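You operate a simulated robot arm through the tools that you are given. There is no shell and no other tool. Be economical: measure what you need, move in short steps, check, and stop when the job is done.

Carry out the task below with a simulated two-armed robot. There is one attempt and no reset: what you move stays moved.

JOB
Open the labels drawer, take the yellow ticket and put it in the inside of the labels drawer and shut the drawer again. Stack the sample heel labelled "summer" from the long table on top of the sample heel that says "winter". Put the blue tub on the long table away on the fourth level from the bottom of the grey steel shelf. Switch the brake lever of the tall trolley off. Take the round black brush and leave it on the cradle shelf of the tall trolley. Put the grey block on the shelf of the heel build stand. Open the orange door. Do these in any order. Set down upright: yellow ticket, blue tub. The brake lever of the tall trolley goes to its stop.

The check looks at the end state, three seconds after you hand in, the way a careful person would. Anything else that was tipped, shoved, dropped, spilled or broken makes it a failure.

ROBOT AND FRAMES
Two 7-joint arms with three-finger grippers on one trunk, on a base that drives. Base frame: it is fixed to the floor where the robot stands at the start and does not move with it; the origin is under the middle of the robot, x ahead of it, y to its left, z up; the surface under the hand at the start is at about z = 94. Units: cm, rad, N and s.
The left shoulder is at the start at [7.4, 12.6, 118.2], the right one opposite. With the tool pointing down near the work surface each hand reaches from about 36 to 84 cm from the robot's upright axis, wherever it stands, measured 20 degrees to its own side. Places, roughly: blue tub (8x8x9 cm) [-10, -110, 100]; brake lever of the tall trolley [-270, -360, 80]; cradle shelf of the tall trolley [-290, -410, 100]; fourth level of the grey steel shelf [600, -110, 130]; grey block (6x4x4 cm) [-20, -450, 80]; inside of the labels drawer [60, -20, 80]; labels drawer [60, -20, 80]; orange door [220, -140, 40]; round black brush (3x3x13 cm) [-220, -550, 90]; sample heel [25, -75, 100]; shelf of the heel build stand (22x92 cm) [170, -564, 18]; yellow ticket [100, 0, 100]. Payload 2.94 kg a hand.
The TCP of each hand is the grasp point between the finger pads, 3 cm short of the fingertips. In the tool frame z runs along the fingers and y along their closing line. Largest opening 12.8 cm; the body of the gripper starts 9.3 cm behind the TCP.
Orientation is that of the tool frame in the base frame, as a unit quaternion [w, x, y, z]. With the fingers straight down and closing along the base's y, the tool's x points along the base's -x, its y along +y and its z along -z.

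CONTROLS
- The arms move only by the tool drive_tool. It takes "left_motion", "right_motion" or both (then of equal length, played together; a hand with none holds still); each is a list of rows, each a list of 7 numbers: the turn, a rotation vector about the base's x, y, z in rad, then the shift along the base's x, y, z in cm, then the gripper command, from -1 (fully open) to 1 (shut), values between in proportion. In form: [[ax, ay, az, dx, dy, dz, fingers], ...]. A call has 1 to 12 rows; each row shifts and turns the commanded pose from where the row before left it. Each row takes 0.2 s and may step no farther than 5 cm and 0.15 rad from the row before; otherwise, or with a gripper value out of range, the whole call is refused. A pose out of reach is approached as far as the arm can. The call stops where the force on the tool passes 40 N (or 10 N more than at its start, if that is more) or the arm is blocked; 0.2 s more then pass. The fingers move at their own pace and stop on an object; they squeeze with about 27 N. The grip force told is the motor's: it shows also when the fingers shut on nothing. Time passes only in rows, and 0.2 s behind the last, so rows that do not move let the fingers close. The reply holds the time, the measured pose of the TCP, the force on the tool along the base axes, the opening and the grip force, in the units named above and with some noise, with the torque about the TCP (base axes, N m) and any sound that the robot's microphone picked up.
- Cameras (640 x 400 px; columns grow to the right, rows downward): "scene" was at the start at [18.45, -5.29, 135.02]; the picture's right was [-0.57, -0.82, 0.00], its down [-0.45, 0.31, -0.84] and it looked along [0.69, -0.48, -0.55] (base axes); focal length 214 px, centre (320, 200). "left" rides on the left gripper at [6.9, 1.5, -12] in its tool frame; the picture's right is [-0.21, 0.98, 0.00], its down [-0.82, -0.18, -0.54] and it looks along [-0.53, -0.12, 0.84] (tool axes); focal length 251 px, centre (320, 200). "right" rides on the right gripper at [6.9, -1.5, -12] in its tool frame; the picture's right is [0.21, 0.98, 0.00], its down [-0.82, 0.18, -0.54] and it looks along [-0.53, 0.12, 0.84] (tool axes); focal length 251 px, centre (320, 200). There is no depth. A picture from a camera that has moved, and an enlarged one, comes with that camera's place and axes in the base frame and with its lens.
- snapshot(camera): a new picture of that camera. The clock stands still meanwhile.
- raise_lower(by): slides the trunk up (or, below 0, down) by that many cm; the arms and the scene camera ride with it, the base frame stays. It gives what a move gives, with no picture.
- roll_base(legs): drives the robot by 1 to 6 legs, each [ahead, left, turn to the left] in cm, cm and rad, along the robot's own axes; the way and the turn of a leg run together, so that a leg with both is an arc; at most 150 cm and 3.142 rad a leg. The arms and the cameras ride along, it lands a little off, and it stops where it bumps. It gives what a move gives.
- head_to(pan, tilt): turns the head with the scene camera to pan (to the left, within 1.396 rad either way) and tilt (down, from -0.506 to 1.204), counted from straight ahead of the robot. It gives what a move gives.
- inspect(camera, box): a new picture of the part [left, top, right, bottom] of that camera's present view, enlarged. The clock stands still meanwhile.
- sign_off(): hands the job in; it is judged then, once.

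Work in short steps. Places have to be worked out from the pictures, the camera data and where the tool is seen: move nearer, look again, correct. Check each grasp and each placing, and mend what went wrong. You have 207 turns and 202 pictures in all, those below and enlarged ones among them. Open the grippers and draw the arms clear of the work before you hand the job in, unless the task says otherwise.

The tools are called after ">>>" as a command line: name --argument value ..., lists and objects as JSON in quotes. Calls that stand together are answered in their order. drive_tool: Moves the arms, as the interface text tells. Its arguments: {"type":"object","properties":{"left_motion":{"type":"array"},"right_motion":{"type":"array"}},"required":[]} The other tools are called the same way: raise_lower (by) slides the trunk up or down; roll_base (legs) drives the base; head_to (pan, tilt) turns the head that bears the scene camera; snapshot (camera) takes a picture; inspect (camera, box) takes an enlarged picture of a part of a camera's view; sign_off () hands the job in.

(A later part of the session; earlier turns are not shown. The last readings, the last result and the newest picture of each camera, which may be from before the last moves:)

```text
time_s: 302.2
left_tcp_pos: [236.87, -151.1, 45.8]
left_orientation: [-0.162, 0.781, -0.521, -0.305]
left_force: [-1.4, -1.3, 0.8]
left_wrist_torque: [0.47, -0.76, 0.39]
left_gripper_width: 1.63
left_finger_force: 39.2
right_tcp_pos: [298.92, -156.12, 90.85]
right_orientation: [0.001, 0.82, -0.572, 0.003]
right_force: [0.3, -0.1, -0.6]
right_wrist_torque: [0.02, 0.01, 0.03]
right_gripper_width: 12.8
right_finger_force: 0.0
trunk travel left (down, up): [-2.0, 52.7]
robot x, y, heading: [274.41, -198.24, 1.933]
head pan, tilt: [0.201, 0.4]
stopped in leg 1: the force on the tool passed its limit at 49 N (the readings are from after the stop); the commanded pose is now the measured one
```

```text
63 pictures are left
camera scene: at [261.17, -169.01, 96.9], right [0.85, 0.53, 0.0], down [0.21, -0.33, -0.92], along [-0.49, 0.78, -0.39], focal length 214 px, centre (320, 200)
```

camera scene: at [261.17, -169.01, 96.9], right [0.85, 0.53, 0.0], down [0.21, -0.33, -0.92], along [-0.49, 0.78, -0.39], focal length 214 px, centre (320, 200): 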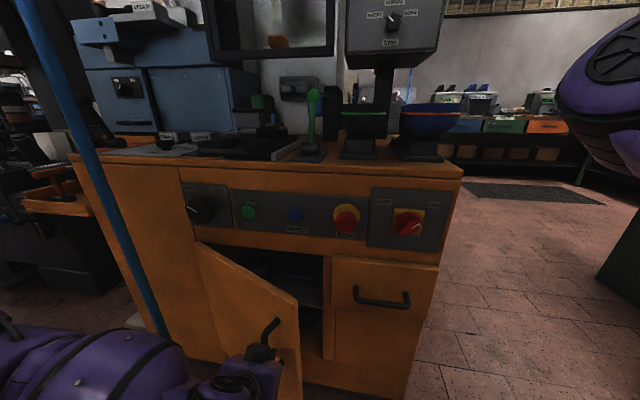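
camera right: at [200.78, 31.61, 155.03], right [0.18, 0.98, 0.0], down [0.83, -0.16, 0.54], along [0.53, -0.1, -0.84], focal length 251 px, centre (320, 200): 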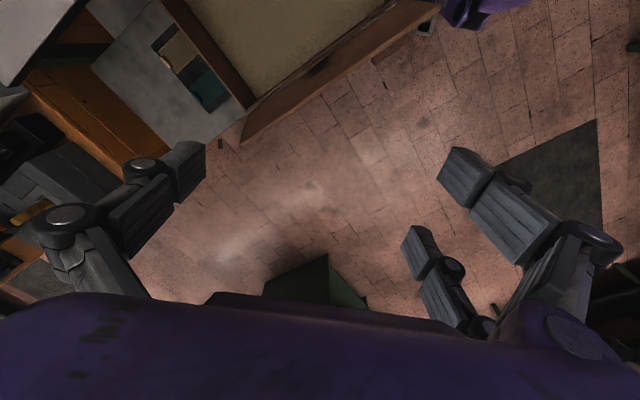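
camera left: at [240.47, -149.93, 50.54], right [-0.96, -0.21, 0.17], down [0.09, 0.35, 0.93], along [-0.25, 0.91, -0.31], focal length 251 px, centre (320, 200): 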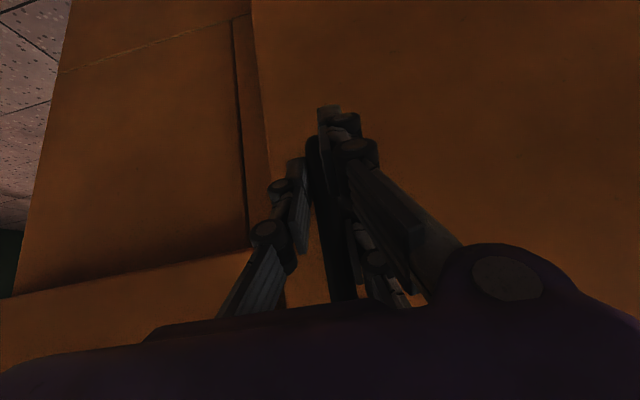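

Door at ~0.4 rad. Continue pulling with several very short base legs (slower).

>>> roll_base --legs '[[-2, 1, 0], [-2, 1.2, 0], [-2, 1.3, 0], [-2, 1.5, 0], [-2, 1.6, 0], [-2, 1.8, 0]]'

>>> snapshot --camera "scene"

```text
time_s: 303.6
left_tcp_pos: [235.52, -155.56, 45.63]
left_orientation: [-0.16, 0.782, -0.516, -0.309]
left_force: [-3.0, 0.4, -2.3]
left_wrist_torque: [0.61, -1.27, 0.15]
left_gripper_width: 1.68
left_finger_force: 38.9
right_tcp_pos: [298.16, -160.77, 90.92]
right_orientation: [0.001, 0.82, -0.572, 0.004]
right_force: [-0.1, 0.4, -0.5]
right_wrist_torque: [0.0, 0.01, 0.01]
right_gripper_width: 12.79
right_finger_force: 0.0
trunk travel left (down, up): [-2.0, 52.7]
robot x, y, heading: [273.19, -202.78, 1.932]
head pan, tilt: [0.201, 0.4]
stopped in leg 2: the force on the tool passed its limit at 41 N (the readings are from after the stop); the commanded pose is now the measured one
```

```text
62 pictures are left
camera scene: at [260.36, -173.7, 96.9], right [0.85, 0.53, 0.0], down [0.21, -0.33, -0.92], along [-0.49, 0.78, -0.39], focal length 214 px, centre (320, 200)
```

scene: 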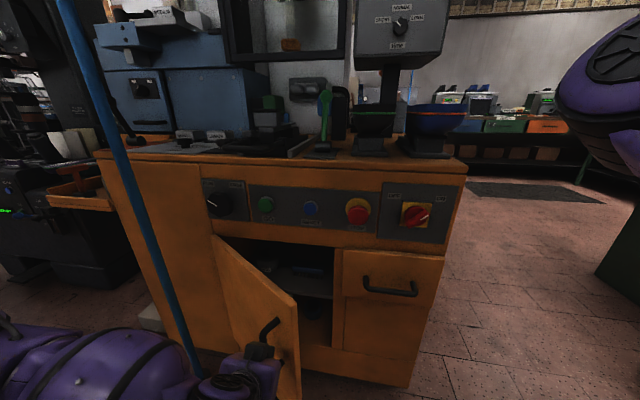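

Progressing (~0.7 rad). Continue along the tangent: back and left about equally.

>>> roll_base --legs '[[-1.8, 1.7, 0], [-1.7, 1.9, 0], [-1.6, 2.0, 0], [-1.5, 2.1, 0]]'

>>> drive_tool --left_motion '[[0, 0, 0, -0.25, -0.4, 0, 1], [0, 0, 0, -0.25, -0.4, 0, 1], [0, 0, 0, -0.25, -0.4, 0, 1], [0, 0, 0, -0.3, -0.35, 0, 1], [0, 0, 0, -0.3, -0.35, 0, 1], [0, 0, 0, -0.3, -0.35, 0, 1]]'

>>> snapshot --camera "scene"

```text
time_s: 305.9
left_tcp_pos: [230.61, -164.27, 45.65]
left_orientation: [-0.16, 0.781, -0.517, -0.311]
left_force: [-11.0, 8.1, 0.9]
left_wrist_torque: [1.4, -0.65, 0.11]
left_gripper_width: 1.67
left_finger_force: 38.9
right_tcp_pos: [293.34, -169.51, 90.79]
right_orientation: [0.001, 0.82, -0.573, 0.004]
right_force: [0.6, -0.2, 0.1]
right_wrist_torque: [-0.02, 0.01, 0.0]
right_gripper_width: 12.81
right_finger_force: 0.0
trunk travel left (down, up): [-2.0, 52.7]
robot x, y, heading: [268.4, -211.72, 1.933]
head pan, tilt: [0.201, 0.4]
```

```text
time_s: 307.4
left_tcp_pos: [229.1, -166.02, 45.86]
left_orientation: [-0.156, 0.783, -0.52, -0.302]
left_force: [1.1, -1.6, 3.3]
left_wrist_torque: [-0.02, -0.63, -0.03]
left_gripper_width: 1.65
left_finger_force: 39.3
left hand out of reach, approached as far as the arm can: row 3, 5
right_tcp_pos: [293.36, -169.68, 90.99]
right_orientation: [0.002, 0.82, -0.572, 0.002]
right_force: [0.1, 0.0, 0.8]
right_wrist_torque: [-0.02, 0.0, 0.01]
right_gripper_width: 12.77
right_finger_force: 0.1
trunk travel left (down, up): [-2.0, 52.7]
robot x, y, heading: [268.73, -211.66, 1.932]
head pan, tilt: [0.201, 0.4]
stopped in row 6 (left hand): the force on the tool passed its limit at 41 N (the readings are from after the stop); the commanded pose is now the measured one
```

```text
61 pictures are left
camera scene: at [255.53, -182.6, 96.92], right [0.85, 0.53, 0.0], down [0.21, -0.33, -0.92], along [-0.49, 0.78, -0.39], focal length 214 px, centre (320, 200)
```

scene: 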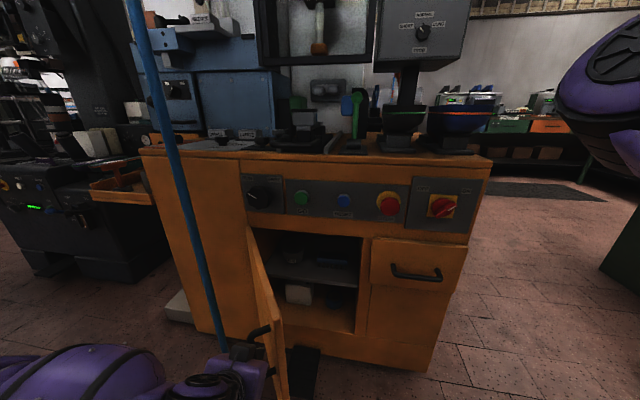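

Door is open ~75°. Push a bit farther west (three short left legs), then release.

>>> roll_base --legs '[[-0.6, 2, 0], [-0.4, 2, 0], [0, 2, 0], [0, 2, 0]]'

>>> snapshot --camera "scene"

```text
time_s: 308.9
left_tcp_pos: [226.2, -168.65, 45.79]
left_orientation: [-0.158, 0.783, -0.523, -0.297]
left_force: [2.3, -5.1, 5.3]
left_wrist_torque: [0.34, -0.4, 0.06]
left_gripper_width: 1.62
left_finger_force: 39.4
right_tcp_pos: [290.21, -171.94, 90.84]
right_orientation: [0.002, 0.82, -0.573, 0.002]
right_force: [0.1, -0.4, 0.4]
right_wrist_torque: [0.01, 0.04, -0.02]
right_gripper_width: 12.79
right_finger_force: 0.0
trunk travel left (down, up): [-2.0, 52.7]
robot x, y, heading: [265.56, -213.93, 1.929]
head pan, tilt: [0.201, 0.4]
stopped in leg 2: the force on the tool passed its limit at 42 N (the readings are from after the stop); the commanded pose is now the measured one
```

```text
60 pictures are left
camera scene: at [252.41, -184.87, 96.92], right [0.85, 0.53, 0.0], down [0.21, -0.33, -0.92], along [-0.49, 0.78, -0.39], focal length 214 px, centre (320, 200)
```

scene: 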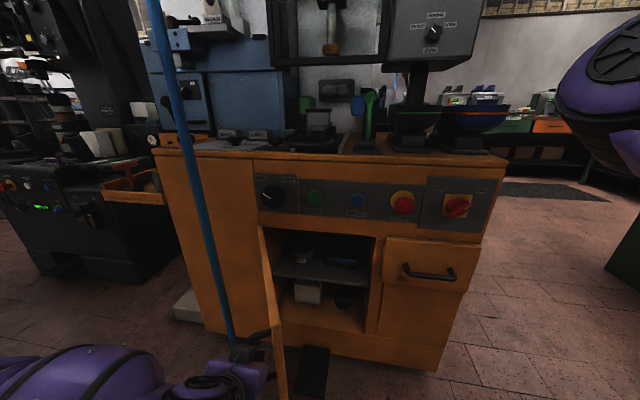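

Door is open about 85°. Release by opening slightly and back straight out along +v.

>>> drive_tool --left_motion '[[0, 0, 0, 0, 0, 0, 0.6], [0, 0, 0, 0, 0, 0, 0.6], [0, 0, 0, 0.2, -0.5, 0, 0.6]]'

>>> roll_base --legs '[[-30, 0, 0]]'

>>> snapshot --camera "scene"

```text
time_s: 309.7
left_tcp_pos: [226.33, -168.52, 45.69]
left_orientation: [-0.158, 0.783, -0.522, -0.299]
left_force: [-1.2, 0.8, 11.3]
left_wrist_torque: [0.21, -0.09, -0.01]
left_gripper_width: 2.52
left_finger_force: 0.0
left hand out of reach, approached as far as the arm can: row 3
right_tcp_pos: [290.31, -171.93, 91.02]
right_orientation: [0.001, 0.82, -0.573, 0.003]
right_force: [-0.9, 0.0, -1.0]
right_wrist_torque: [0.0, -0.01, -0.02]
right_gripper_width: 12.79
right_finger_force: 0.0
trunk travel left (down, up): [-2.0, 52.7]
robot x, y, heading: [265.39, -213.68, 1.932]
head pan, tilt: [0.201, 0.4]
```

```text
time_s: 311.7
left_tcp_pos: [236.94, -196.36, 45.68]
left_orientation: [-0.158, 0.782, -0.525, -0.297]
left_force: [0.1, -0.4, 0.6]
left_wrist_torque: [-0.02, -0.03, 0.03]
left_gripper_width: 2.57
left_finger_force: 0.1
right_tcp_pos: [300.94, -199.97, 90.89]
right_orientation: [0.002, 0.818, -0.575, 0.004]
right_force: [0.0, 0.0, 0.1]
right_wrist_torque: [-0.01, 0.0, 0.02]
right_gripper_width: 12.8
right_finger_force: 0.0
trunk travel left (down, up): [-2.0, 52.7]
robot x, y, heading: [276.0, -241.74, 1.925]
head pan, tilt: [0.201, 0.4]
```

```text
59 pictures are left
camera scene: at [263.04, -212.8, 96.92], right [0.85, 0.53, 0.0], down [0.21, -0.33, -0.92], along [-0.49, 0.78, -0.39], focal length 214 px, centre (320, 200)
```

scene: 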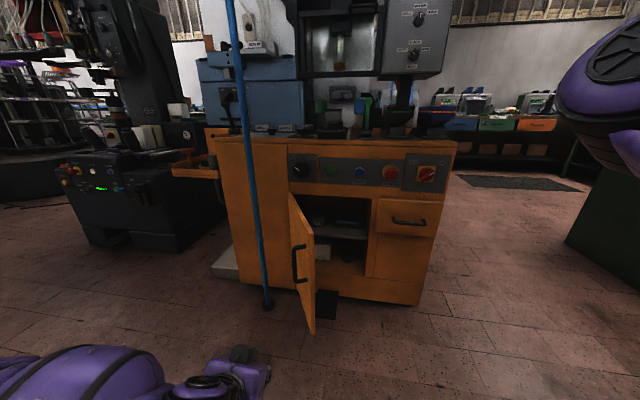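

To open it wider, I'll push from inside: move right 15, ahead 34, then left in short legs with fingers shut.

>>> drive_tool --left_motion '[[0, 0, 0, 0, 0, 0, 1], [0, 0, 0, 0, 0, 0, 1]]'

>>> roll_base --legs '[[0, -16, 0], [34, 0, 0], [0, 7, 0], [0, 3, 0], [0, 3, 0], [0, 3, 0]]'

>>> snapshot --camera "scene"

```text
time_s: 312.3
left_tcp_pos: [236.95, -196.33, 45.67]
left_orientation: [-0.157, 0.782, -0.525, -0.297]
left_force: [-0.4, -0.3, -0.1]
left_wrist_torque: [0.01, -0.03, 0.01]
left_gripper_width: 0.0
left_finger_force: 3.0
right_tcp_pos: [300.85, -199.93, 90.95]
right_orientation: [0.002, 0.818, -0.575, 0.003]
right_force: [-0.4, -0.5, 0.6]
right_wrist_torque: [-0.04, 0.01, 0.04]
right_gripper_width: 12.8
right_finger_force: 0.0
trunk travel left (down, up): [-2.0, 52.7]
robot x, y, heading: [276.06, -241.99, 1.929]
head pan, tilt: [0.201, 0.4]
```

```text
time_s: 318.7
left_tcp_pos: [225.46, -164.99, 45.65]
left_orientation: [-0.158, 0.781, -0.525, -0.297]
left_force: [-0.3, -0.1, 0.6]
left_wrist_torque: [-0.01, 0.03, -0.01]
left_gripper_width: 0.0
left_finger_force: 2.9
right_tcp_pos: [289.24, -168.89, 90.83]
right_orientation: [0.002, 0.818, -0.576, 0.004]
right_force: [-0.1, -0.3, 0.1]
right_wrist_torque: [0.01, -0.02, -0.01]
right_gripper_width: 12.82
right_finger_force: 0.1
trunk travel left (down, up): [-2.0, 52.7]
robot x, y, heading: [264.19, -210.53, 1.927]
head pan, tilt: [0.201, 0.4]
```

```text
58 pictures are left
camera scene: at [251.4, -181.5, 96.91], right [0.85, 0.53, 0.0], down [0.21, -0.33, -0.92], along [-0.49, 0.78, -0.39], focal length 214 px, centre (320, 200)
```

scene: 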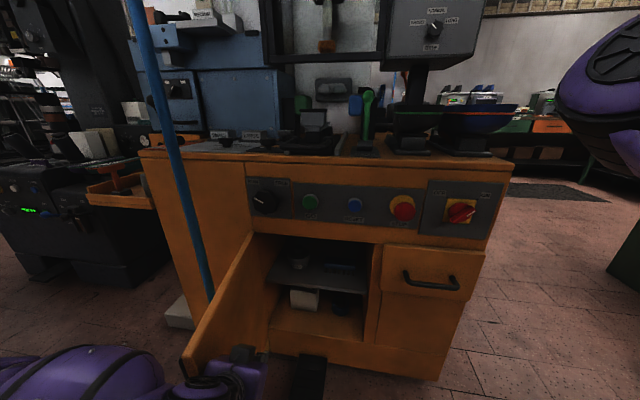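

The door is now swung well past 90°. Back away, raise the trunk and restore the left hand to a neutral down pose.

>>> roll_base --legs '[[-40, -4, 0]]'

>>> raise_lower --by 38

>>> drive_tool --left_motion '[[-0.131, -0.049, 0, 0, 0, 4, 1], [-0.131, -0.049, 0, 0, 0, 4, 1], [-0.131, -0.049, 0, 0, 0, 4, 1], [-0.131, -0.049, 0, 0, 0, 4, 1], [-0.131, -0.049, 0, 0, 0, 4, 1], [0, 0, 0, 0, 0, 4, 1], [0, 0, 0, 0, 0, 4, 1], [0, 0, 0, 0, 0, 4, 1], [0, 0, 0, 0, 0, 4, 1]]'

>>> snapshot --camera "scene"

```text
time_s: 321.2
left_tcp_pos: [243.13, -201.87, 45.84]
left_orientation: [-0.157, 0.783, -0.523, -0.297]
left_force: [0.6, 0.2, 0.0]
left_wrist_torque: [-0.02, -0.01, 0.0]
left_gripper_width: 0.02
left_finger_force: 3.0
right_tcp_pos: [307.08, -205.36, 90.9]
right_orientation: [0.001, 0.82, -0.573, 0.003]
right_force: [0.0, 0.3, -0.4]
right_wrist_torque: [0.05, 0.0, 0.0]
right_gripper_width: 12.8
right_finger_force: 0.1
trunk travel left (down, up): [-2.0, 52.7]
robot x, y, heading: [282.17, -247.71, 1.933]
head pan, tilt: [0.201, 0.4]
```

```text
time_s: 324.9
left_tcp_pos: [243.16, -201.83, 83.5]
left_orientation: [-0.157, 0.783, -0.524, -0.297]
left_force: [0.4, -0.6, -0.4]
left_wrist_torque: [0.01, 0.01, 0.01]
left_gripper_width: 0.0
left_finger_force: 2.8
right_tcp_pos: [307.03, -205.33, 128.86]
right_orientation: [0.002, 0.819, -0.573, 0.004]
right_force: [-0.6, -0.4, 0.9]
right_wrist_torque: [-0.01, 0.0, 0.03]
right_gripper_width: 12.8
right_finger_force: 0.0
trunk travel left (down, up): [-40.0, 14.7]
robot x, y, heading: [282.32, -246.95, 1.933]
head pan, tilt: [0.201, 0.4]
```

```text
time_s: 326.9
left_tcp_pos: [243.29, -202.07, 119.71]
left_orientation: [0.041, 0.822, -0.568, -0.017]
left_force: [0.7, 0.8, -0.8]
left_wrist_torque: [0.01, 0.0, 0.03]
left_gripper_width: 0.0
left_finger_force: 3.5
right_tcp_pos: [307.18, -205.39, 129.0]
right_orientation: [0.002, 0.819, -0.573, 0.004]
right_force: [-0.2, 0.1, 0.2]
right_wrist_torque: [0.05, -0.02, 0.0]
right_gripper_width: 12.77
right_finger_force: 0.2
trunk travel left (down, up): [-40.0, 14.7]
robot x, y, heading: [282.37, -247.1, 1.929]
head pan, tilt: [0.201, 0.4]
```

```text
57 pictures are left
camera scene: at [273.55, -229.42, 136.69], right [0.85, 0.53, 0.0], down [0.21, -0.33, -0.92], along [-0.49, 0.78, -0.39], focal length 214 px, centre (320, 200)
```

scene: 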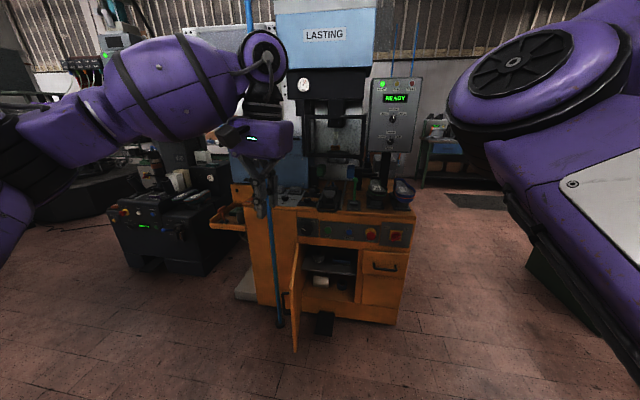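

Zoom to judge the door's present angle.

>>> inspect --camera "scene" --box '[220, 220, 420, 360]'

```text
2.86 times, centred on (320, 290) of scene
camera zoom: at [273.55, -229.42, 136.69], right [0.85, 0.53, 0.0], down [0.21, -0.33, -0.92], along [-0.49, 0.78, -0.39], focal length 613 px, centre (320, -57)
```

zoom: 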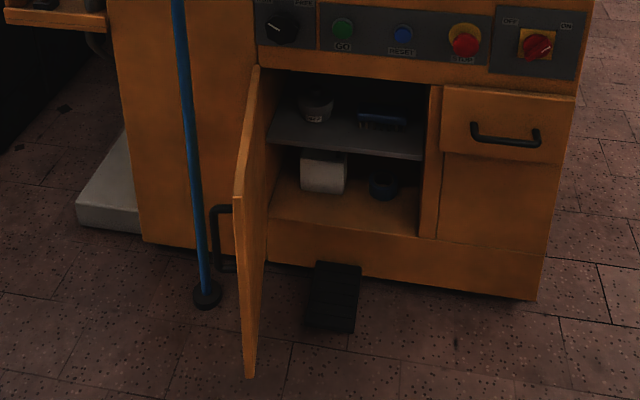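

The door stands at about 82°, clearly open. Now head for the grey block: slide left 140 and turn to face west-southwest.

>>> roll_base --legs '[[0, 140, 0], [0, 0, 1.6]]'

>>> head_to --pan 0.35 --tilt 0.35

>>> drive_tool --left_motion '[[0, 0, 0, 0, 0, 0, -1]]'

>>> snapshot --camera "scene"

```text
time_s: 343.2
left_tcp_pos: [109.09, -338.83, 119.63]
left_orientation: [0.041, 0.977, 0.208, 0.018]
left_force: [-0.3, -0.5, 0.2]
left_wrist_torque: [0.03, 0.01, 0.0]
left_gripper_width: 0.0
left_finger_force: 3.0
right_tcp_pos: [108.7, -274.86, 128.98]
right_orientation: [-0.001, 0.979, 0.203, 0.003]
right_force: [0.1, 0.0, 0.1]
right_wrist_torque: [0.01, 0.01, -0.04]
right_gripper_width: 12.81
right_finger_force: 0.1
trunk travel left (down, up): [-40.0, 14.7]
robot x, y, heading: [152.0, -297.04, -2.724]
head pan, tilt: [0.201, 0.4]
```

```text
time_s: 343.9
left_tcp_pos: [109.09, -338.79, 119.68]
left_orientation: [0.042, 0.977, 0.208, 0.019]
left_force: [0.6, 0.1, 0.3]
left_wrist_torque: [0.01, -0.02, 0.01]
left_gripper_width: 0.01
left_finger_force: 2.8
right_tcp_pos: [108.68, -274.85, 128.98]
right_orientation: [-0.001, 0.979, 0.204, 0.004]
right_force: [0.8, -0.1, 0.3]
right_wrist_torque: [-0.04, -0.02, -0.03]
right_gripper_width: 12.81
right_finger_force: 0.0
trunk travel left (down, up): [-40.0, 14.7]
robot x, y, heading: [152.08, -297.16, -2.725]
head pan, tilt: [0.351, 0.351]
```

```text
time_s: 344.3
left_tcp_pos: [109.16, -338.88, 119.66]
left_orientation: [0.04, 0.977, 0.209, 0.018]
left_force: [0.5, 0.2, -0.5]
left_wrist_torque: [0.04, 0.01, 0.0]
left_gripper_width: 2.53
left_finger_force: 0.1
right_tcp_pos: [108.66, -274.84, 129.01]
right_orientation: [-0.002, 0.979, 0.203, 0.004]
right_force: [-0.2, 1.1, 0.5]
right_wrist_torque: [0.0, 0.0, -0.01]
right_gripper_width: 12.81
right_finger_force: 0.1
trunk travel left (down, up): [-40.0, 14.7]
robot x, y, heading: [151.96, -297.05, -2.721]
head pan, tilt: [0.351, 0.351]
```

```text
55 pictures are left
camera scene: at [135.28, -308.38, 137.13], right [-0.7, 0.72, 0.0], down [0.25, 0.24, -0.94], along [-0.67, -0.65, -0.34], focal length 214 px, centre (320, 200)
```

scene: 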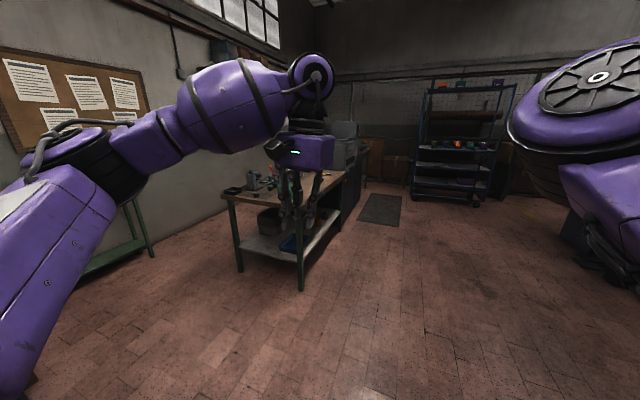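

A workbench with items lies ahead-left, likely holding the grey block. Zoom in.

>>> inspect --camera "scene" --box '[215, 150, 365, 244]'

>>> inspect --camera "scene" --box '[400, 70, 540, 215]'

```text
4.26 times, centred on (290, 197) of scene
camera zoom: at [135.28, -308.38, 137.13], right [-0.7, 0.72, 0.0], down [0.25, 0.24, -0.94], along [-0.67, -0.65, -0.34], focal length 913 px, centre (448, 213)
```

zoom: 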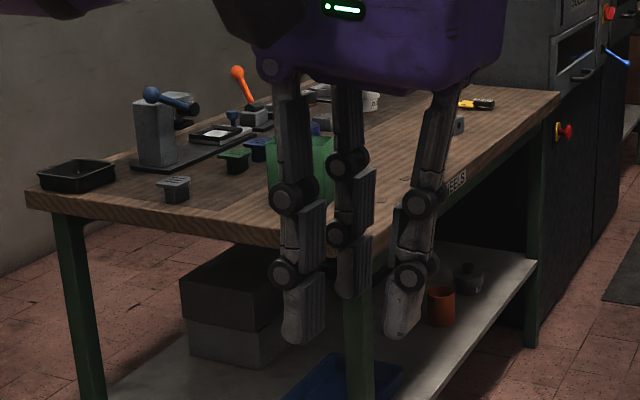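

```text
2.76 times, centred on (470, 142) of scene
camera zoom: at [135.28, -308.38, 137.13], right [-0.7, 0.72, 0.0], down [0.25, 0.24, -0.94], along [-0.67, -0.65, -0.34], focal length 592 px, centre (-94, 359)
```

zoom: 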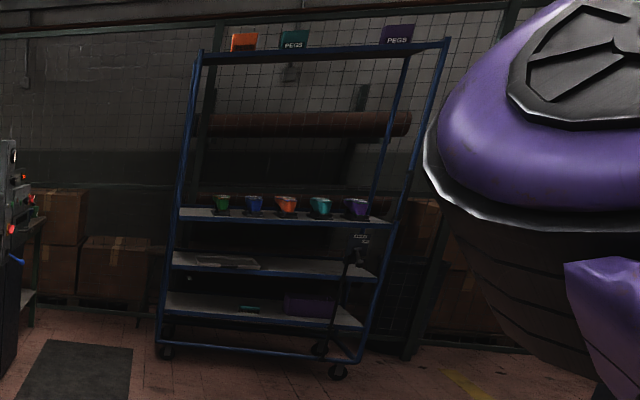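

The grey block appears near the bench's front edge at about (-24,-460,82); the tall trolley is beyond at x≈-290. Drive ahead 235 and turn to face the bench.

>>> roll_base --legs '[[150, 0, 0], [82, 0, 0], [0, 0, 1.53]]'

>>> head_to --pan 0.3 --tilt 0.65

>>> drive_tool --left_motion '[[0, 0, 0, 0, 0, 0, -1]]'

>>> snapshot --camera "scene"

>>> snapshot --camera "left"

```text
time_s: 359.5
left_tcp_pos: [-23.57, -437.67, 119.63]
left_orientation: [0.018, 0.578, 0.815, 0.042]
left_force: [0.2, 0.2, -0.1]
left_wrist_torque: [0.02, 0.04, 0.01]
left_gripper_width: 12.77
left_finger_force: 0.1
right_tcp_pos: [-87.34, -432.7, 129.02]
right_orientation: [-0.004, 0.583, 0.813, 0.001]
right_force: [0.1, 0.3, -0.2]
right_wrist_torque: [0.03, 0.03, 0.01]
right_gripper_width: 12.8
right_finger_force: 0.0
trunk travel left (down, up): [-40.0, 14.7]
robot x, y, heading: [-61.63, -391.23, -1.237]
head pan, tilt: [0.351, 0.351]
```

```text
time_s: 360.3
left_tcp_pos: [-23.66, -437.63, 119.56]
left_orientation: [0.017, 0.578, 0.815, 0.041]
left_force: [0.4, 0.3, 0.1]
left_wrist_torque: [0.02, -0.01, 0.01]
left_gripper_width: 12.8
left_finger_force: 0.1
right_tcp_pos: [-87.34, -432.78, 129.08]
right_orientation: [-0.003, 0.582, 0.813, 0.001]
right_force: [-0.3, 0.4, -0.8]
right_wrist_torque: [0.02, 0.01, -0.01]
right_gripper_width: 12.81
right_finger_force: 0.0
trunk travel left (down, up): [-40.0, 14.7]
robot x, y, heading: [-61.64, -391.57, -1.232]
head pan, tilt: [0.3, 0.649]
```

```text
time_s: 360.7
left_tcp_pos: [-23.37, -437.73, 119.57]
left_orientation: [0.018, 0.578, 0.815, 0.041]
left_force: [-0.2, -0.4, 0.1]
left_wrist_torque: [-0.01, -0.01, -0.01]
left_gripper_width: 12.81
left_finger_force: 0.1
right_tcp_pos: [-87.46, -432.83, 129.02]
right_orientation: [-0.004, 0.583, 0.813, 0.001]
right_force: [0.5, -1.0, 1.0]
right_wrist_torque: [-0.01, 0.0, 0.04]
right_gripper_width: 12.77
right_finger_force: 0.0
trunk travel left (down, up): [-40.0, 14.7]
robot x, y, heading: [-61.34, -391.53, -1.231]
head pan, tilt: [0.3, 0.649]
```

```text
52 pictures are left
camera scene: at [-52.65, -409.03, 134.42], right [-0.8, -0.59, 0.0], down [-0.36, 0.49, -0.8], along [0.47, -0.64, -0.6], focal length 214 px, centre (320, 200)
```

scene: 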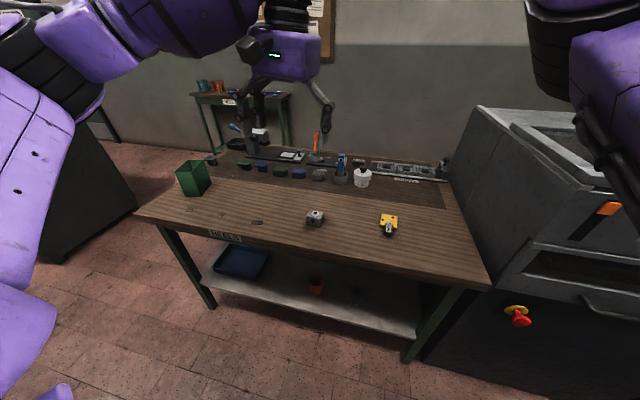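

```text
51 pictures are left
camera left: at [-25.38, -431.0, 131.84], right [0.99, 0.12, 0.08], down [0.06, -0.86, 0.51], along [0.13, -0.5, -0.86], focal length 251 px, centre (320, 200)
```

left: 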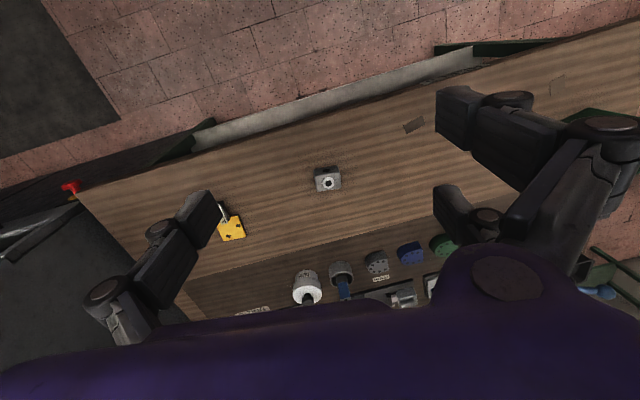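

Grey block at (-16.9,-454.5), z≈82. Zoom for its orientation.

>>> inspect --camera "left" --box '[288, 155, 368, 205]'

```text
8.00 times, centred on (328, 180) of left
camera zoom: at [-25.38, -431.0, 131.84], right [0.99, 0.12, 0.08], down [0.06, -0.86, 0.51], along [0.13, -0.5, -0.86], focal length 2012 px, centre (256, 360)
```

zoom: 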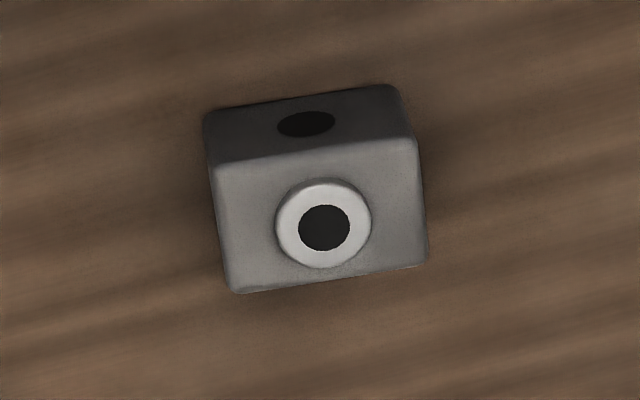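

Centre (-16.9,-454.3), long axis angle 0.22. Correct the slight tool tilt and yaw, and move above the block.

>>> drive_tool --left_motion '[[-0.046, 0.0767, -0.11, 1.5, -4, 0, -1], [0, 0, 0, 1.6, -4.3, -1, -1], [0, 0, 0, 1.7, -4.3, -1, -1], [0, 0, 0, 1.7, -4.1, -2, -1], [0, 0, 0, 0, 0, -5, -1], [0, 0, 0, 0, 0, -5, -1], [0, 0, 0, 0, 0, -5, -1]]'

>>> snapshot --camera "left"

```text
time_s: 362.3
left_tcp_pos: [-17.07, -454.61, 100.56]
left_orientation: [0.003, 0.623, 0.782, -0.002]
left_force: [-0.4, -0.2, 0.1]
left_wrist_torque: [-0.01, -0.01, 0.01]
left_gripper_width: 12.8
left_finger_force: 0.0
right_tcp_pos: [-87.42, -432.77, 128.99]
right_orientation: [-0.004, 0.583, 0.812, 0.002]
right_force: [-0.1, -0.2, -0.1]
right_wrist_torque: [0.04, 0.0, -0.02]
right_gripper_width: 12.79
right_finger_force: 0.1
trunk travel left (down, up): [-40.0, 14.7]
robot x, y, heading: [-61.7, -391.51, -1.237]
head pan, tilt: [0.3, 0.649]
```

```text
49 pictures are left
camera left: at [-17.24, -447.32, 112.58], right [1.0, 0.01, 0.0], down [0.01, -0.84, 0.54], along [0.01, -0.54, -0.84], focal length 251 px, centre (320, 200)
```

left: 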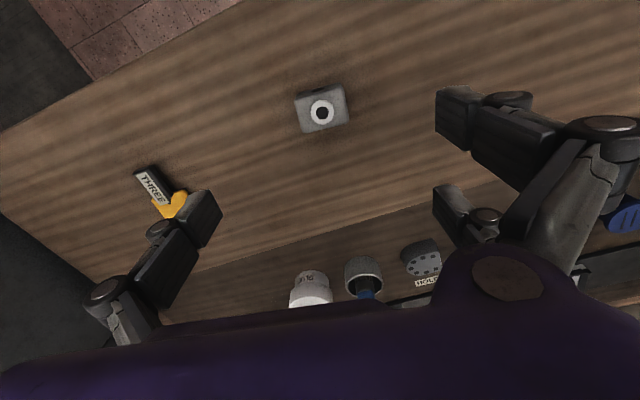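

Aligned over the block. Descend and close.

>>> drive_tool --left_motion '[[0, 0, 0, 0.1, 0.4, -5, -1], [0, 0, 0, 0, 0, -5, -1], [0, 0, 0, 0, 0, -4, -1], [0, 0, 0, 0, 0, -1.8, -1], [0, 0, 0, 0, 0, -0.6, -1], [0, 0, 0, 0, 0, 0, 0], [0, 0, 0, 0, 0, 0, 0.6], [0, 0, 0, 0, 0, 0, 1], [0, 0, 0, 0, 0, 0, 1]]'

```text
refused: row 1 steps farther than a row can; nothing moved
```

Step slightly too long; resend with a smaller first row.

>>> drive_tool --left_motion '[[0, 0, 0, 0.1, 0.4, -4.8, -1], [0, 0, 0, 0, 0, -5, -1], [0, 0, 0, 0, 0, -4.2, -1], [0, 0, 0, 0, 0, -1.8, -1], [0, 0, 0, 0, 0, -0.6, -1], [0, 0, 0, 0, 0, 0, 0], [0, 0, 0, 0, 0, 0, 0.6], [0, 0, 0, 0, 0, 0, 1], [0, 0, 0, 0, 0, 0, 1]]'

>>> snapshot --camera "left"

```text
time_s: 364.3
left_tcp_pos: [-16.95, -453.96, 84.2]
left_orientation: [0.002, 0.622, 0.783, -0.001]
left_force: [-1.4, -0.1, -0.2]
left_wrist_torque: [-0.02, 0.08, 0.01]
left_gripper_width: 5.55
left_finger_force: 27.7
right_tcp_pos: [-87.37, -432.85, 128.9]
right_orientation: [-0.003, 0.583, 0.813, 0.001]
right_force: [0.8, -1.1, 0.3]
right_wrist_torque: [0.02, 0.01, -0.03]
right_gripper_width: 12.82
right_finger_force: 0.1
trunk travel left (down, up): [-40.0, 14.7]
robot x, y, heading: [-61.49, -391.66, -1.237]
head pan, tilt: [0.3, 0.649]
```

```text
48 pictures are left
camera left: at [-17.1, -446.71, 96.21], right [1.0, 0.01, 0.0], down [0.01, -0.84, 0.54], along [0.01, -0.54, -0.84], focal length 251 px, centre (320, 200)
```

left: 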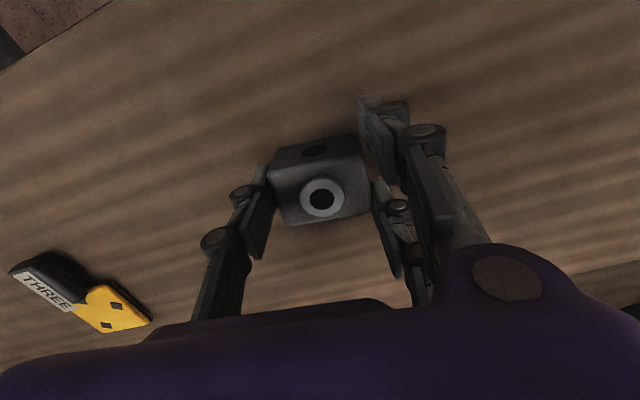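

Block gripped (5.55 cm). Lift it, then drive back, left 140 and ahead toward the build stand (seen against the south wall near (170,-564)).

>>> drive_tool --left_motion '[[0, 0, 0, 0, 0, 3, 1], [0, 0, 0, 0, 0, 5, 1], [0, 0, 0, 0, 0, 5, 1], [0, 0, 0, 0, 0, 5, 1], [0, 0, 0, 0, 0, 5, 1], [0, 0, 0, -1, 3, 3, 1], [0, 0, 0, -1, 3, 3, 1]]'

>>> roll_base --legs '[[-24, 0, 0.04], [0, 140, 0], [105, 0, 0]]'

>>> head_to --pan 0.1 --tilt 0.6

>>> snapshot --camera "scene"

```text
time_s: 365.9
left_tcp_pos: [-18.56, -447.93, 113.25]
left_orientation: [0.003, 0.623, 0.782, -0.001]
left_force: [0.1, -0.1, -1.4]
left_wrist_torque: [-0.04, 0.03, -0.05]
left_gripper_width: 5.51
left_finger_force: 26.4
right_tcp_pos: [-87.44, -432.74, 128.97]
right_orientation: [-0.004, 0.583, 0.812, 0.002]
right_force: [-0.5, 0.6, -0.1]
right_wrist_torque: [0.0, -0.02, 0.02]
right_gripper_width: 12.8
right_finger_force: 0.1
trunk travel left (down, up): [-40.0, 14.7]
robot x, y, heading: [-61.77, -390.99, -1.237]
head pan, tilt: [0.3, 0.649]
```

```text
time_s: 384.6
left_tcp_pos: [141.22, -472.72, 113.05]
left_orientation: [0.002, 0.613, 0.79, -0.001]
left_force: [0.5, -0.3, -2.5]
left_wrist_torque: [0.03, -0.01, 0.01]
left_gripper_width: 5.46
left_finger_force: 27.1
right_tcp_pos: [72.26, -459.23, 128.87]
right_orientation: [-0.003, 0.573, 0.82, 0.001]
right_force: [-0.7, -0.2, -0.5]
right_wrist_torque: [-0.04, -0.01, -0.03]
right_gripper_width: 12.8
right_finger_force: 0.1
trunk travel left (down, up): [-40.0, 14.7]
robot x, y, heading: [97.1, -417.27, -1.214]
head pan, tilt: [0.3, 0.649]
```

```text
time_s: 385.4
left_tcp_pos: [141.23, -472.74, 113.12]
left_orientation: [0.003, 0.612, 0.79, 0.0]
left_force: [-1.2, 0.2, -1.6]
left_wrist_torque: [0.02, -0.01, 0.01]
left_gripper_width: 5.5
left_finger_force: 27.1
right_tcp_pos: [72.14, -459.11, 128.95]
right_orientation: [-0.003, 0.573, 0.82, 0.001]
right_force: [0.0, 0.3, 0.1]
right_wrist_torque: [0.0, 0.01, 0.02]
right_gripper_width: 12.8
right_finger_force: 0.1
trunk travel left (down, up): [-40.0, 14.7]
robot x, y, heading: [97.22, -417.04, -1.21]
head pan, tilt: [0.099, 0.6]
```

```text
47 pictures are left
camera scene: at [104.87, -435.69, 134.84], right [-0.9, -0.45, 0.0], down [-0.25, 0.51, -0.82], along [0.37, -0.74, -0.57], focal length 214 px, centre (320, 200)
```

scene: 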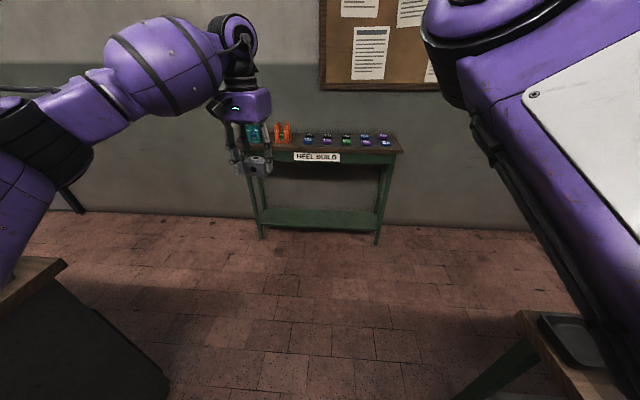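

The HEEL BUILD stand's lower shelf is at z≈18, front v≈572. Roll ahead 60, lower the trunk, then lower the hand in front of the stand.

>>> roll_base --legs '[[60, 0, 0.015]]'

>>> raise_lower --by -40

>>> drive_tool --left_motion '[[0, 0, -0.1, 0, 0, -4.5, 1], [0, 0, 0, 0, 0, -4.5, 1], [0, 0, 0, 0, 0, -4.5, 1], [0, 0, 0, 0, 0, -4.5, 1], [0, 0, 0, 0, 0, -4.5, 1], [0, 0, 0, 0, 0, -4.5, 1], [0, 0, 0, 0, 0, -4.5, 1], [0, 0, 0, 0, 0, -4.5, 1], [0, 0, 0, 0, 0, -4.5, 1], [0, 0, 0, 0, 0, -3, 1]]'

>>> snapshot --camera "scene"

>>> snapshot --camera "left"

```text
time_s: 388.7
left_tcp_pos: [163.26, -527.95, 113.07]
left_orientation: [0.002, 0.61, 0.793, 0.0]
left_force: [-0.3, 0.1, -2.8]
left_wrist_torque: [0.02, 0.0, 0.0]
left_gripper_width: 5.48
left_finger_force: 26.7
right_tcp_pos: [93.84, -515.03, 128.88]
right_orientation: [-0.003, 0.569, 0.822, 0.0]
right_force: [-0.5, -0.2, 0.2]
right_wrist_torque: [0.04, 0.0, 0.04]
right_gripper_width: 12.82
right_finger_force: 0.0
trunk travel left (down, up): [-40.0, 14.7]
robot x, y, heading: [118.44, -473.08, -1.208]
head pan, tilt: [0.099, 0.6]
```

```text
time_s: 392.6
left_tcp_pos: [163.15, -527.88, 73.03]
left_orientation: [0.002, 0.609, 0.793, -0.001]
left_force: [-0.1, -0.1, -2.2]
left_wrist_torque: [0.0, 0.01, -0.02]
left_gripper_width: 5.46
left_finger_force: 27.4
right_tcp_pos: [93.81, -515.21, 88.92]
right_orientation: [-0.004, 0.57, 0.822, 0.001]
right_force: [0.3, 0.3, 0.0]
right_wrist_torque: [-0.01, -0.01, 0.0]
right_gripper_width: 12.82
right_finger_force: 0.1
trunk travel left (down, up): [0.0, 54.7]
robot x, y, heading: [118.37, -473.04, -1.199]
head pan, tilt: [0.099, 0.6]
```

```text
time_s: 394.8
left_tcp_pos: [163.23, -528.11, 29.58]
left_orientation: [0.002, 0.649, 0.761, -0.001]
left_force: [0.8, -0.5, -2.2]
left_wrist_torque: [0.04, 0.0, 0.02]
left_gripper_width: 5.47
left_finger_force: 26.7
right_tcp_pos: [93.83, -515.11, 88.93]
right_orientation: [-0.003, 0.569, 0.822, 0.002]
right_force: [0.0, -0.1, 0.4]
right_wrist_torque: [0.0, 0.0, -0.01]
right_gripper_width: 12.78
right_finger_force: 0.2
trunk travel left (down, up): [0.0, 54.7]
robot x, y, heading: [118.28, -472.7, -1.203]
head pan, tilt: [0.099, 0.6]
```

```text
46 pictures are left
camera scene: at [130.75, -502.6, 93.92], right [-0.89, -0.45, 0.0], down [-0.26, 0.5, -0.82], along [0.37, -0.74, -0.57], focal length 214 px, centre (320, 200)
```

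scene: 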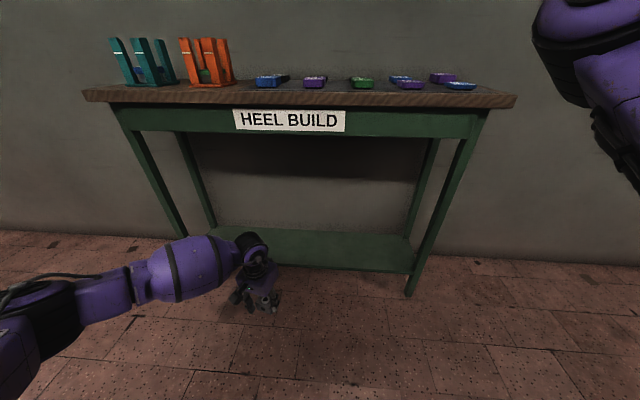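

```text
45 pictures are left
camera left: at [163.52, -520.77, 41.48], right [1.0, -0.06, 0.0], down [-0.05, -0.84, 0.54], along [-0.03, -0.54, -0.84], focal length 251 px, centre (320, 200)
```

left: 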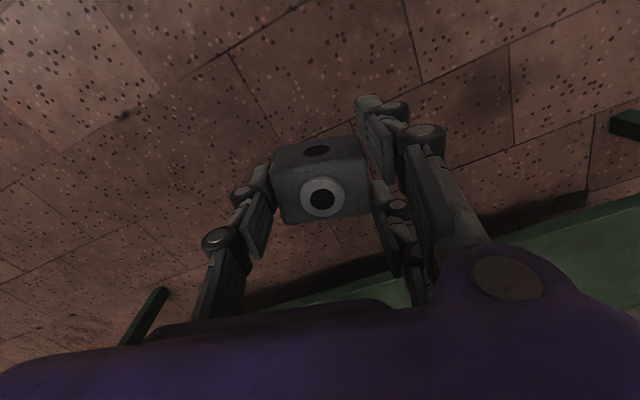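

Block is at z≈25 above the shelf height, 32 cm short of the target. Straighten yaw and roll ahead 31 cm under the top, then check.

>>> drive_tool --left_motion '[[0, 0, 0.11, 0, 0, 0, 1], [0, 0, 0.11, 0, 0, 0, 1]]'

>>> roll_base --legs '[[31, 0, 0]]'

>>> snapshot --camera "left"

>>> snapshot --camera "scene"

```text
time_s: 395.4
left_tcp_pos: [163.14, -527.95, 29.53]
left_orientation: [0.002, 0.56, 0.828, -0.001]
left_force: [-0.2, -0.5, -1.9]
left_wrist_torque: [0.03, 0.0, 0.04]
left_gripper_width: 5.46
left_finger_force: 27.1
right_tcp_pos: [93.78, -515.08, 89.01]
right_orientation: [-0.004, 0.569, 0.822, 0.001]
right_force: [-1.0, -0.5, -0.5]
right_wrist_torque: [0.03, -0.03, 0.01]
right_gripper_width: 12.79
right_finger_force: 0.0
trunk travel left (down, up): [0.0, 54.7]
robot x, y, heading: [118.35, -472.94, -1.201]
head pan, tilt: [0.099, 0.6]
```

```text
time_s: 397.5
left_tcp_pos: [174.18, -557.72, 29.53]
left_orientation: [0.002, 0.563, 0.827, 0.0]
left_force: [-0.3, 0.0, -2.8]
left_wrist_torque: [0.0, 0.01, 0.02]
left_gripper_width: 5.48
left_finger_force: 26.8
right_tcp_pos: [105.06, -544.34, 88.83]
right_orientation: [-0.003, 0.571, 0.821, 0.001]
right_force: [0.3, 0.5, -0.8]
right_wrist_torque: [0.02, 0.04, -0.02]
right_gripper_width: 12.8
right_finger_force: 0.1
trunk travel left (down, up): [0.0, 54.7]
robot x, y, heading: [129.95, -502.59, -1.205]
head pan, tilt: [0.099, 0.6]
```

```text
44 pictures are left
camera left: at [172.97, -550.46, 41.51], right [0.99, 0.16, 0.0], down [0.13, -0.83, 0.54], along [0.09, -0.54, -0.84], focal length 251 px, centre (320, 200)
```

left: 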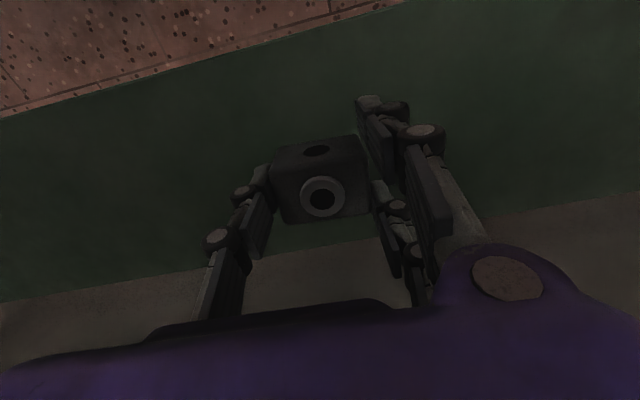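

```text
43 pictures are left
camera scene: at [141.95, -532.06, 93.92], right [-0.89, -0.45, 0.0], down [-0.25, 0.51, -0.82], along [0.37, -0.74, -0.57], focal length 214 px, centre (320, 200)
```

scene: 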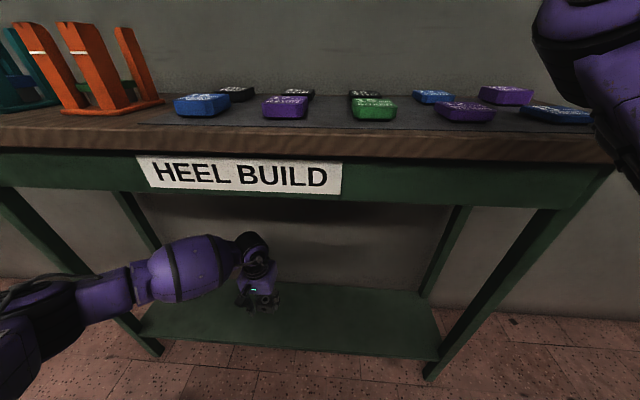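

Shelf spans v 575–597, and the block is over v≈582.6. Lower until contact.

>>> drive_tool --left_motion '[[0, 0, 0, 0, 0, -2.5, 1], [0, 0, 0, 0, 0, -2, 1], [0, 0, 0, 0, 0, -1, 1], [0, 0, 0, 0, 0, -0.7, 1], [0, 0, 0, 0, 0, -0.6, 1], [0, 0, 0, 0, 0, -0.5, 1], [0, 0, 0, 0, 0, -0.5, 1]]'

```text
time_s: 399.1
left_tcp_pos: [174.1, -557.7, 22.07]
left_orientation: [0.004, 0.563, 0.827, -0.002]
left_force: [-1.4, 6.2, 22.9]
left_wrist_torque: [-0.13, -0.1, 0.14]
left_gripper_width: 5.54
left_finger_force: 26.9
right_tcp_pos: [104.9, -544.19, 88.93]
right_orientation: [-0.003, 0.571, 0.821, 0.001]
right_force: [0.1, -0.3, 0.4]
right_wrist_torque: [0.04, 0.03, -0.01]
right_gripper_width: 12.79
right_finger_force: 0.0
trunk travel left (down, up): [0.0, 54.7]
robot x, y, heading: [129.77, -502.43, -1.205]
head pan, tilt: [0.099, 0.6]
```

Contact with the shelf. Release and rise, then back away.

>>> drive_tool --left_motion '[[0, 0, 0, 0, 0, 0.3, 0.6], [0, 0, 0, 0, 0, 0, 0], [0, 0, 0, 0, 0, 0, -0.5], [0, 0, 0, 0, 0, 0, -0.6], [0, 0, 0, 0, 0, 3, -0.6], [0, 0, 0, 0, 0, 4, -0.6]]'

>>> snapshot --camera "left"

>>> roll_base --legs '[[-40, 0, 0]]'

```text
time_s: 400.5
left_tcp_pos: [174.36, -557.78, 29.22]
left_orientation: [0.002, 0.563, 0.827, 0.0]
left_force: [-0.1, -0.1, 0.4]
left_wrist_torque: [0.0, -0.01, -0.01]
left_gripper_width: 10.25
left_finger_force: 0.1
right_tcp_pos: [104.98, -544.38, 88.98]
right_orientation: [-0.004, 0.571, 0.821, 0.002]
right_force: [0.9, -1.1, 0.6]
right_wrist_torque: [0.01, 0.0, -0.03]
right_gripper_width: 12.8
right_finger_force: 0.0
trunk travel left (down, up): [0.0, 54.7]
robot x, y, heading: [129.76, -502.83, -1.208]
head pan, tilt: [0.099, 0.6]
```

```text
42 pictures are left
camera left: at [173.08, -550.52, 41.18], right [0.99, 0.16, 0.0], down [0.13, -0.83, 0.54], along [0.09, -0.54, -0.84], focal length 251 px, centre (320, 200)
```

left: 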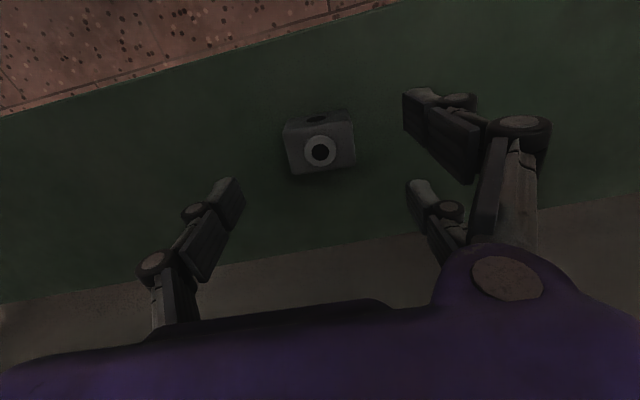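

```text
time_s: 403.0
left_tcp_pos: [160.07, -520.24, 29.18]
left_orientation: [0.002, 0.562, 0.827, 0.0]
left_force: [0.6, 0.1, -0.1]
left_wrist_torque: [0.02, 0.01, -0.02]
left_gripper_width: 10.25
left_finger_force: 0.1
right_tcp_pos: [90.71, -506.82, 88.88]
right_orientation: [-0.004, 0.57, 0.822, 0.002]
right_force: [1.5, -0.3, 0.1]
right_wrist_torque: [-0.02, 0.02, 0.0]
right_gripper_width: 12.81
right_finger_force: 0.0
trunk travel left (down, up): [0.0, 54.7]
robot x, y, heading: [115.06, -464.82, -1.2]
head pan, tilt: [0.099, 0.6]
```

The block sits on the shelf. Raise trunk and hand, then back out and drive west along the aisle toward the brush, stopping to look.

>>> raise_lower --by 40

>>> drive_tool --left_motion '[[0, 0, 0, 0, 0, 5, -1], [0, 0, 0, 0, 0, 5, -1], [0, 0, 0, 0, 0, 5, -1], [0, 0, 0, 0, 0, 5, -1], [0, 0, 0, 0, 0, 5, -1], [0, 0, 0, 0, 0, 5, -1], [0, 0, 0, 0, 0, 5, -1], [0, 0, 0, 0, 0, 5, -1], [0, 0, 0, 0, 0, 5, -1]]'

>>> roll_base --legs '[[-135, 0, 0], [0, -110, 0], [0, -105, 0]]'

>>> head_to --pan -0.2 --tilt 0.45

>>> snapshot --camera "scene"

```text
time_s: 406.8
left_tcp_pos: [159.98, -520.32, 69.17]
left_orientation: [0.001, 0.562, 0.827, 0.0]
left_force: [-0.8, -0.1, -0.4]
left_wrist_torque: [-0.02, 0.02, -0.02]
left_gripper_width: 10.23
left_finger_force: 0.1
right_tcp_pos: [90.76, -506.92, 128.83]
right_orientation: [-0.005, 0.57, 0.821, 0.002]
right_force: [0.1, 0.9, 0.1]
right_wrist_torque: [0.01, 0.0, 0.0]
right_gripper_width: 12.79
right_finger_force: 0.0
trunk travel left (down, up): [-40.0, 14.7]
robot x, y, heading: [115.52, -464.88, -1.206]
head pan, tilt: [0.099, 0.6]
```

```text
time_s: 408.8
left_tcp_pos: [159.79, -520.38, 114.33]
left_orientation: [0.002, 0.563, 0.827, -0.001]
left_force: [-0.5, 0.4, 0.7]
left_wrist_torque: [-0.01, -0.03, -0.01]
left_gripper_width: 12.78
left_finger_force: 0.0
right_tcp_pos: [90.63, -506.96, 128.8]
right_orientation: [-0.003, 0.57, 0.822, 0.002]
right_force: [-0.2, 0.5, -0.9]
right_wrist_torque: [-0.02, -0.02, 0.0]
right_gripper_width: 12.79
right_finger_force: 0.0
trunk travel left (down, up): [-40.0, 14.7]
robot x, y, heading: [115.36, -465.09, -1.207]
head pan, tilt: [0.099, 0.6]
```

```text
time_s: 434.2
left_tcp_pos: [-90.84, -465.78, 114.33]
left_orientation: [0.003, 0.573, 0.819, 0.0]
left_force: [0.6, 0.3, -0.4]
left_wrist_torque: [-0.02, 0.0, 0.03]
left_gripper_width: 12.8
left_finger_force: 0.0
right_tcp_pos: [-159.7, -450.64, 128.9]
right_orientation: [-0.004, 0.582, 0.813, 0.001]
right_force: [0.6, 0.1, 0.7]
right_wrist_torque: [-0.02, 0.01, 0.02]
right_gripper_width: 12.81
right_finger_force: 0.2
trunk travel left (down, up): [-40.0, 14.7]
robot x, y, heading: [-133.87, -409.29, -1.233]
head pan, tilt: [0.099, 0.6]
```

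```text
time_s: 435.0
left_tcp_pos: [-90.86, -465.77, 114.3]
left_orientation: [0.002, 0.574, 0.819, 0.0]
left_force: [-0.4, -0.4, -0.4]
left_wrist_torque: [-0.02, -0.02, -0.04]
left_gripper_width: 12.8
left_finger_force: 0.0
right_tcp_pos: [-159.71, -450.58, 128.9]
right_orientation: [-0.003, 0.582, 0.813, 0.001]
right_force: [1.1, -0.5, 0.1]
right_wrist_torque: [0.0, 0.0, 0.0]
right_gripper_width: 12.81
right_finger_force: 0.0
trunk travel left (down, up): [-40.0, 14.7]
robot x, y, heading: [-134.25, -408.68, -1.233]
head pan, tilt: [-0.201, 0.45]
```

```text
41 pictures are left
camera scene: at [-128.98, -428.84, 136.2], right [-0.99, -0.14, 0.0], down [-0.06, 0.43, -0.9], along [0.12, -0.89, -0.44], focal length 214 px, centre (320, 200)
```

scene: 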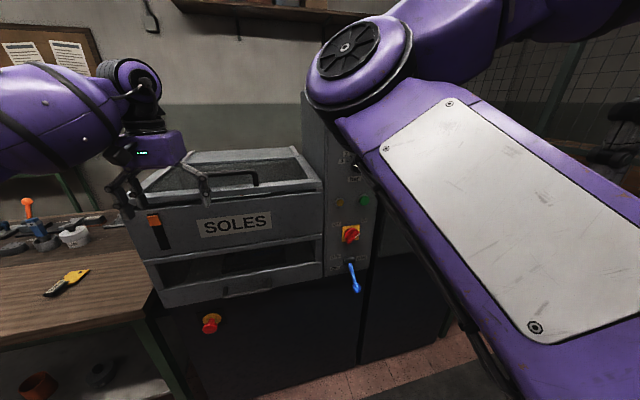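

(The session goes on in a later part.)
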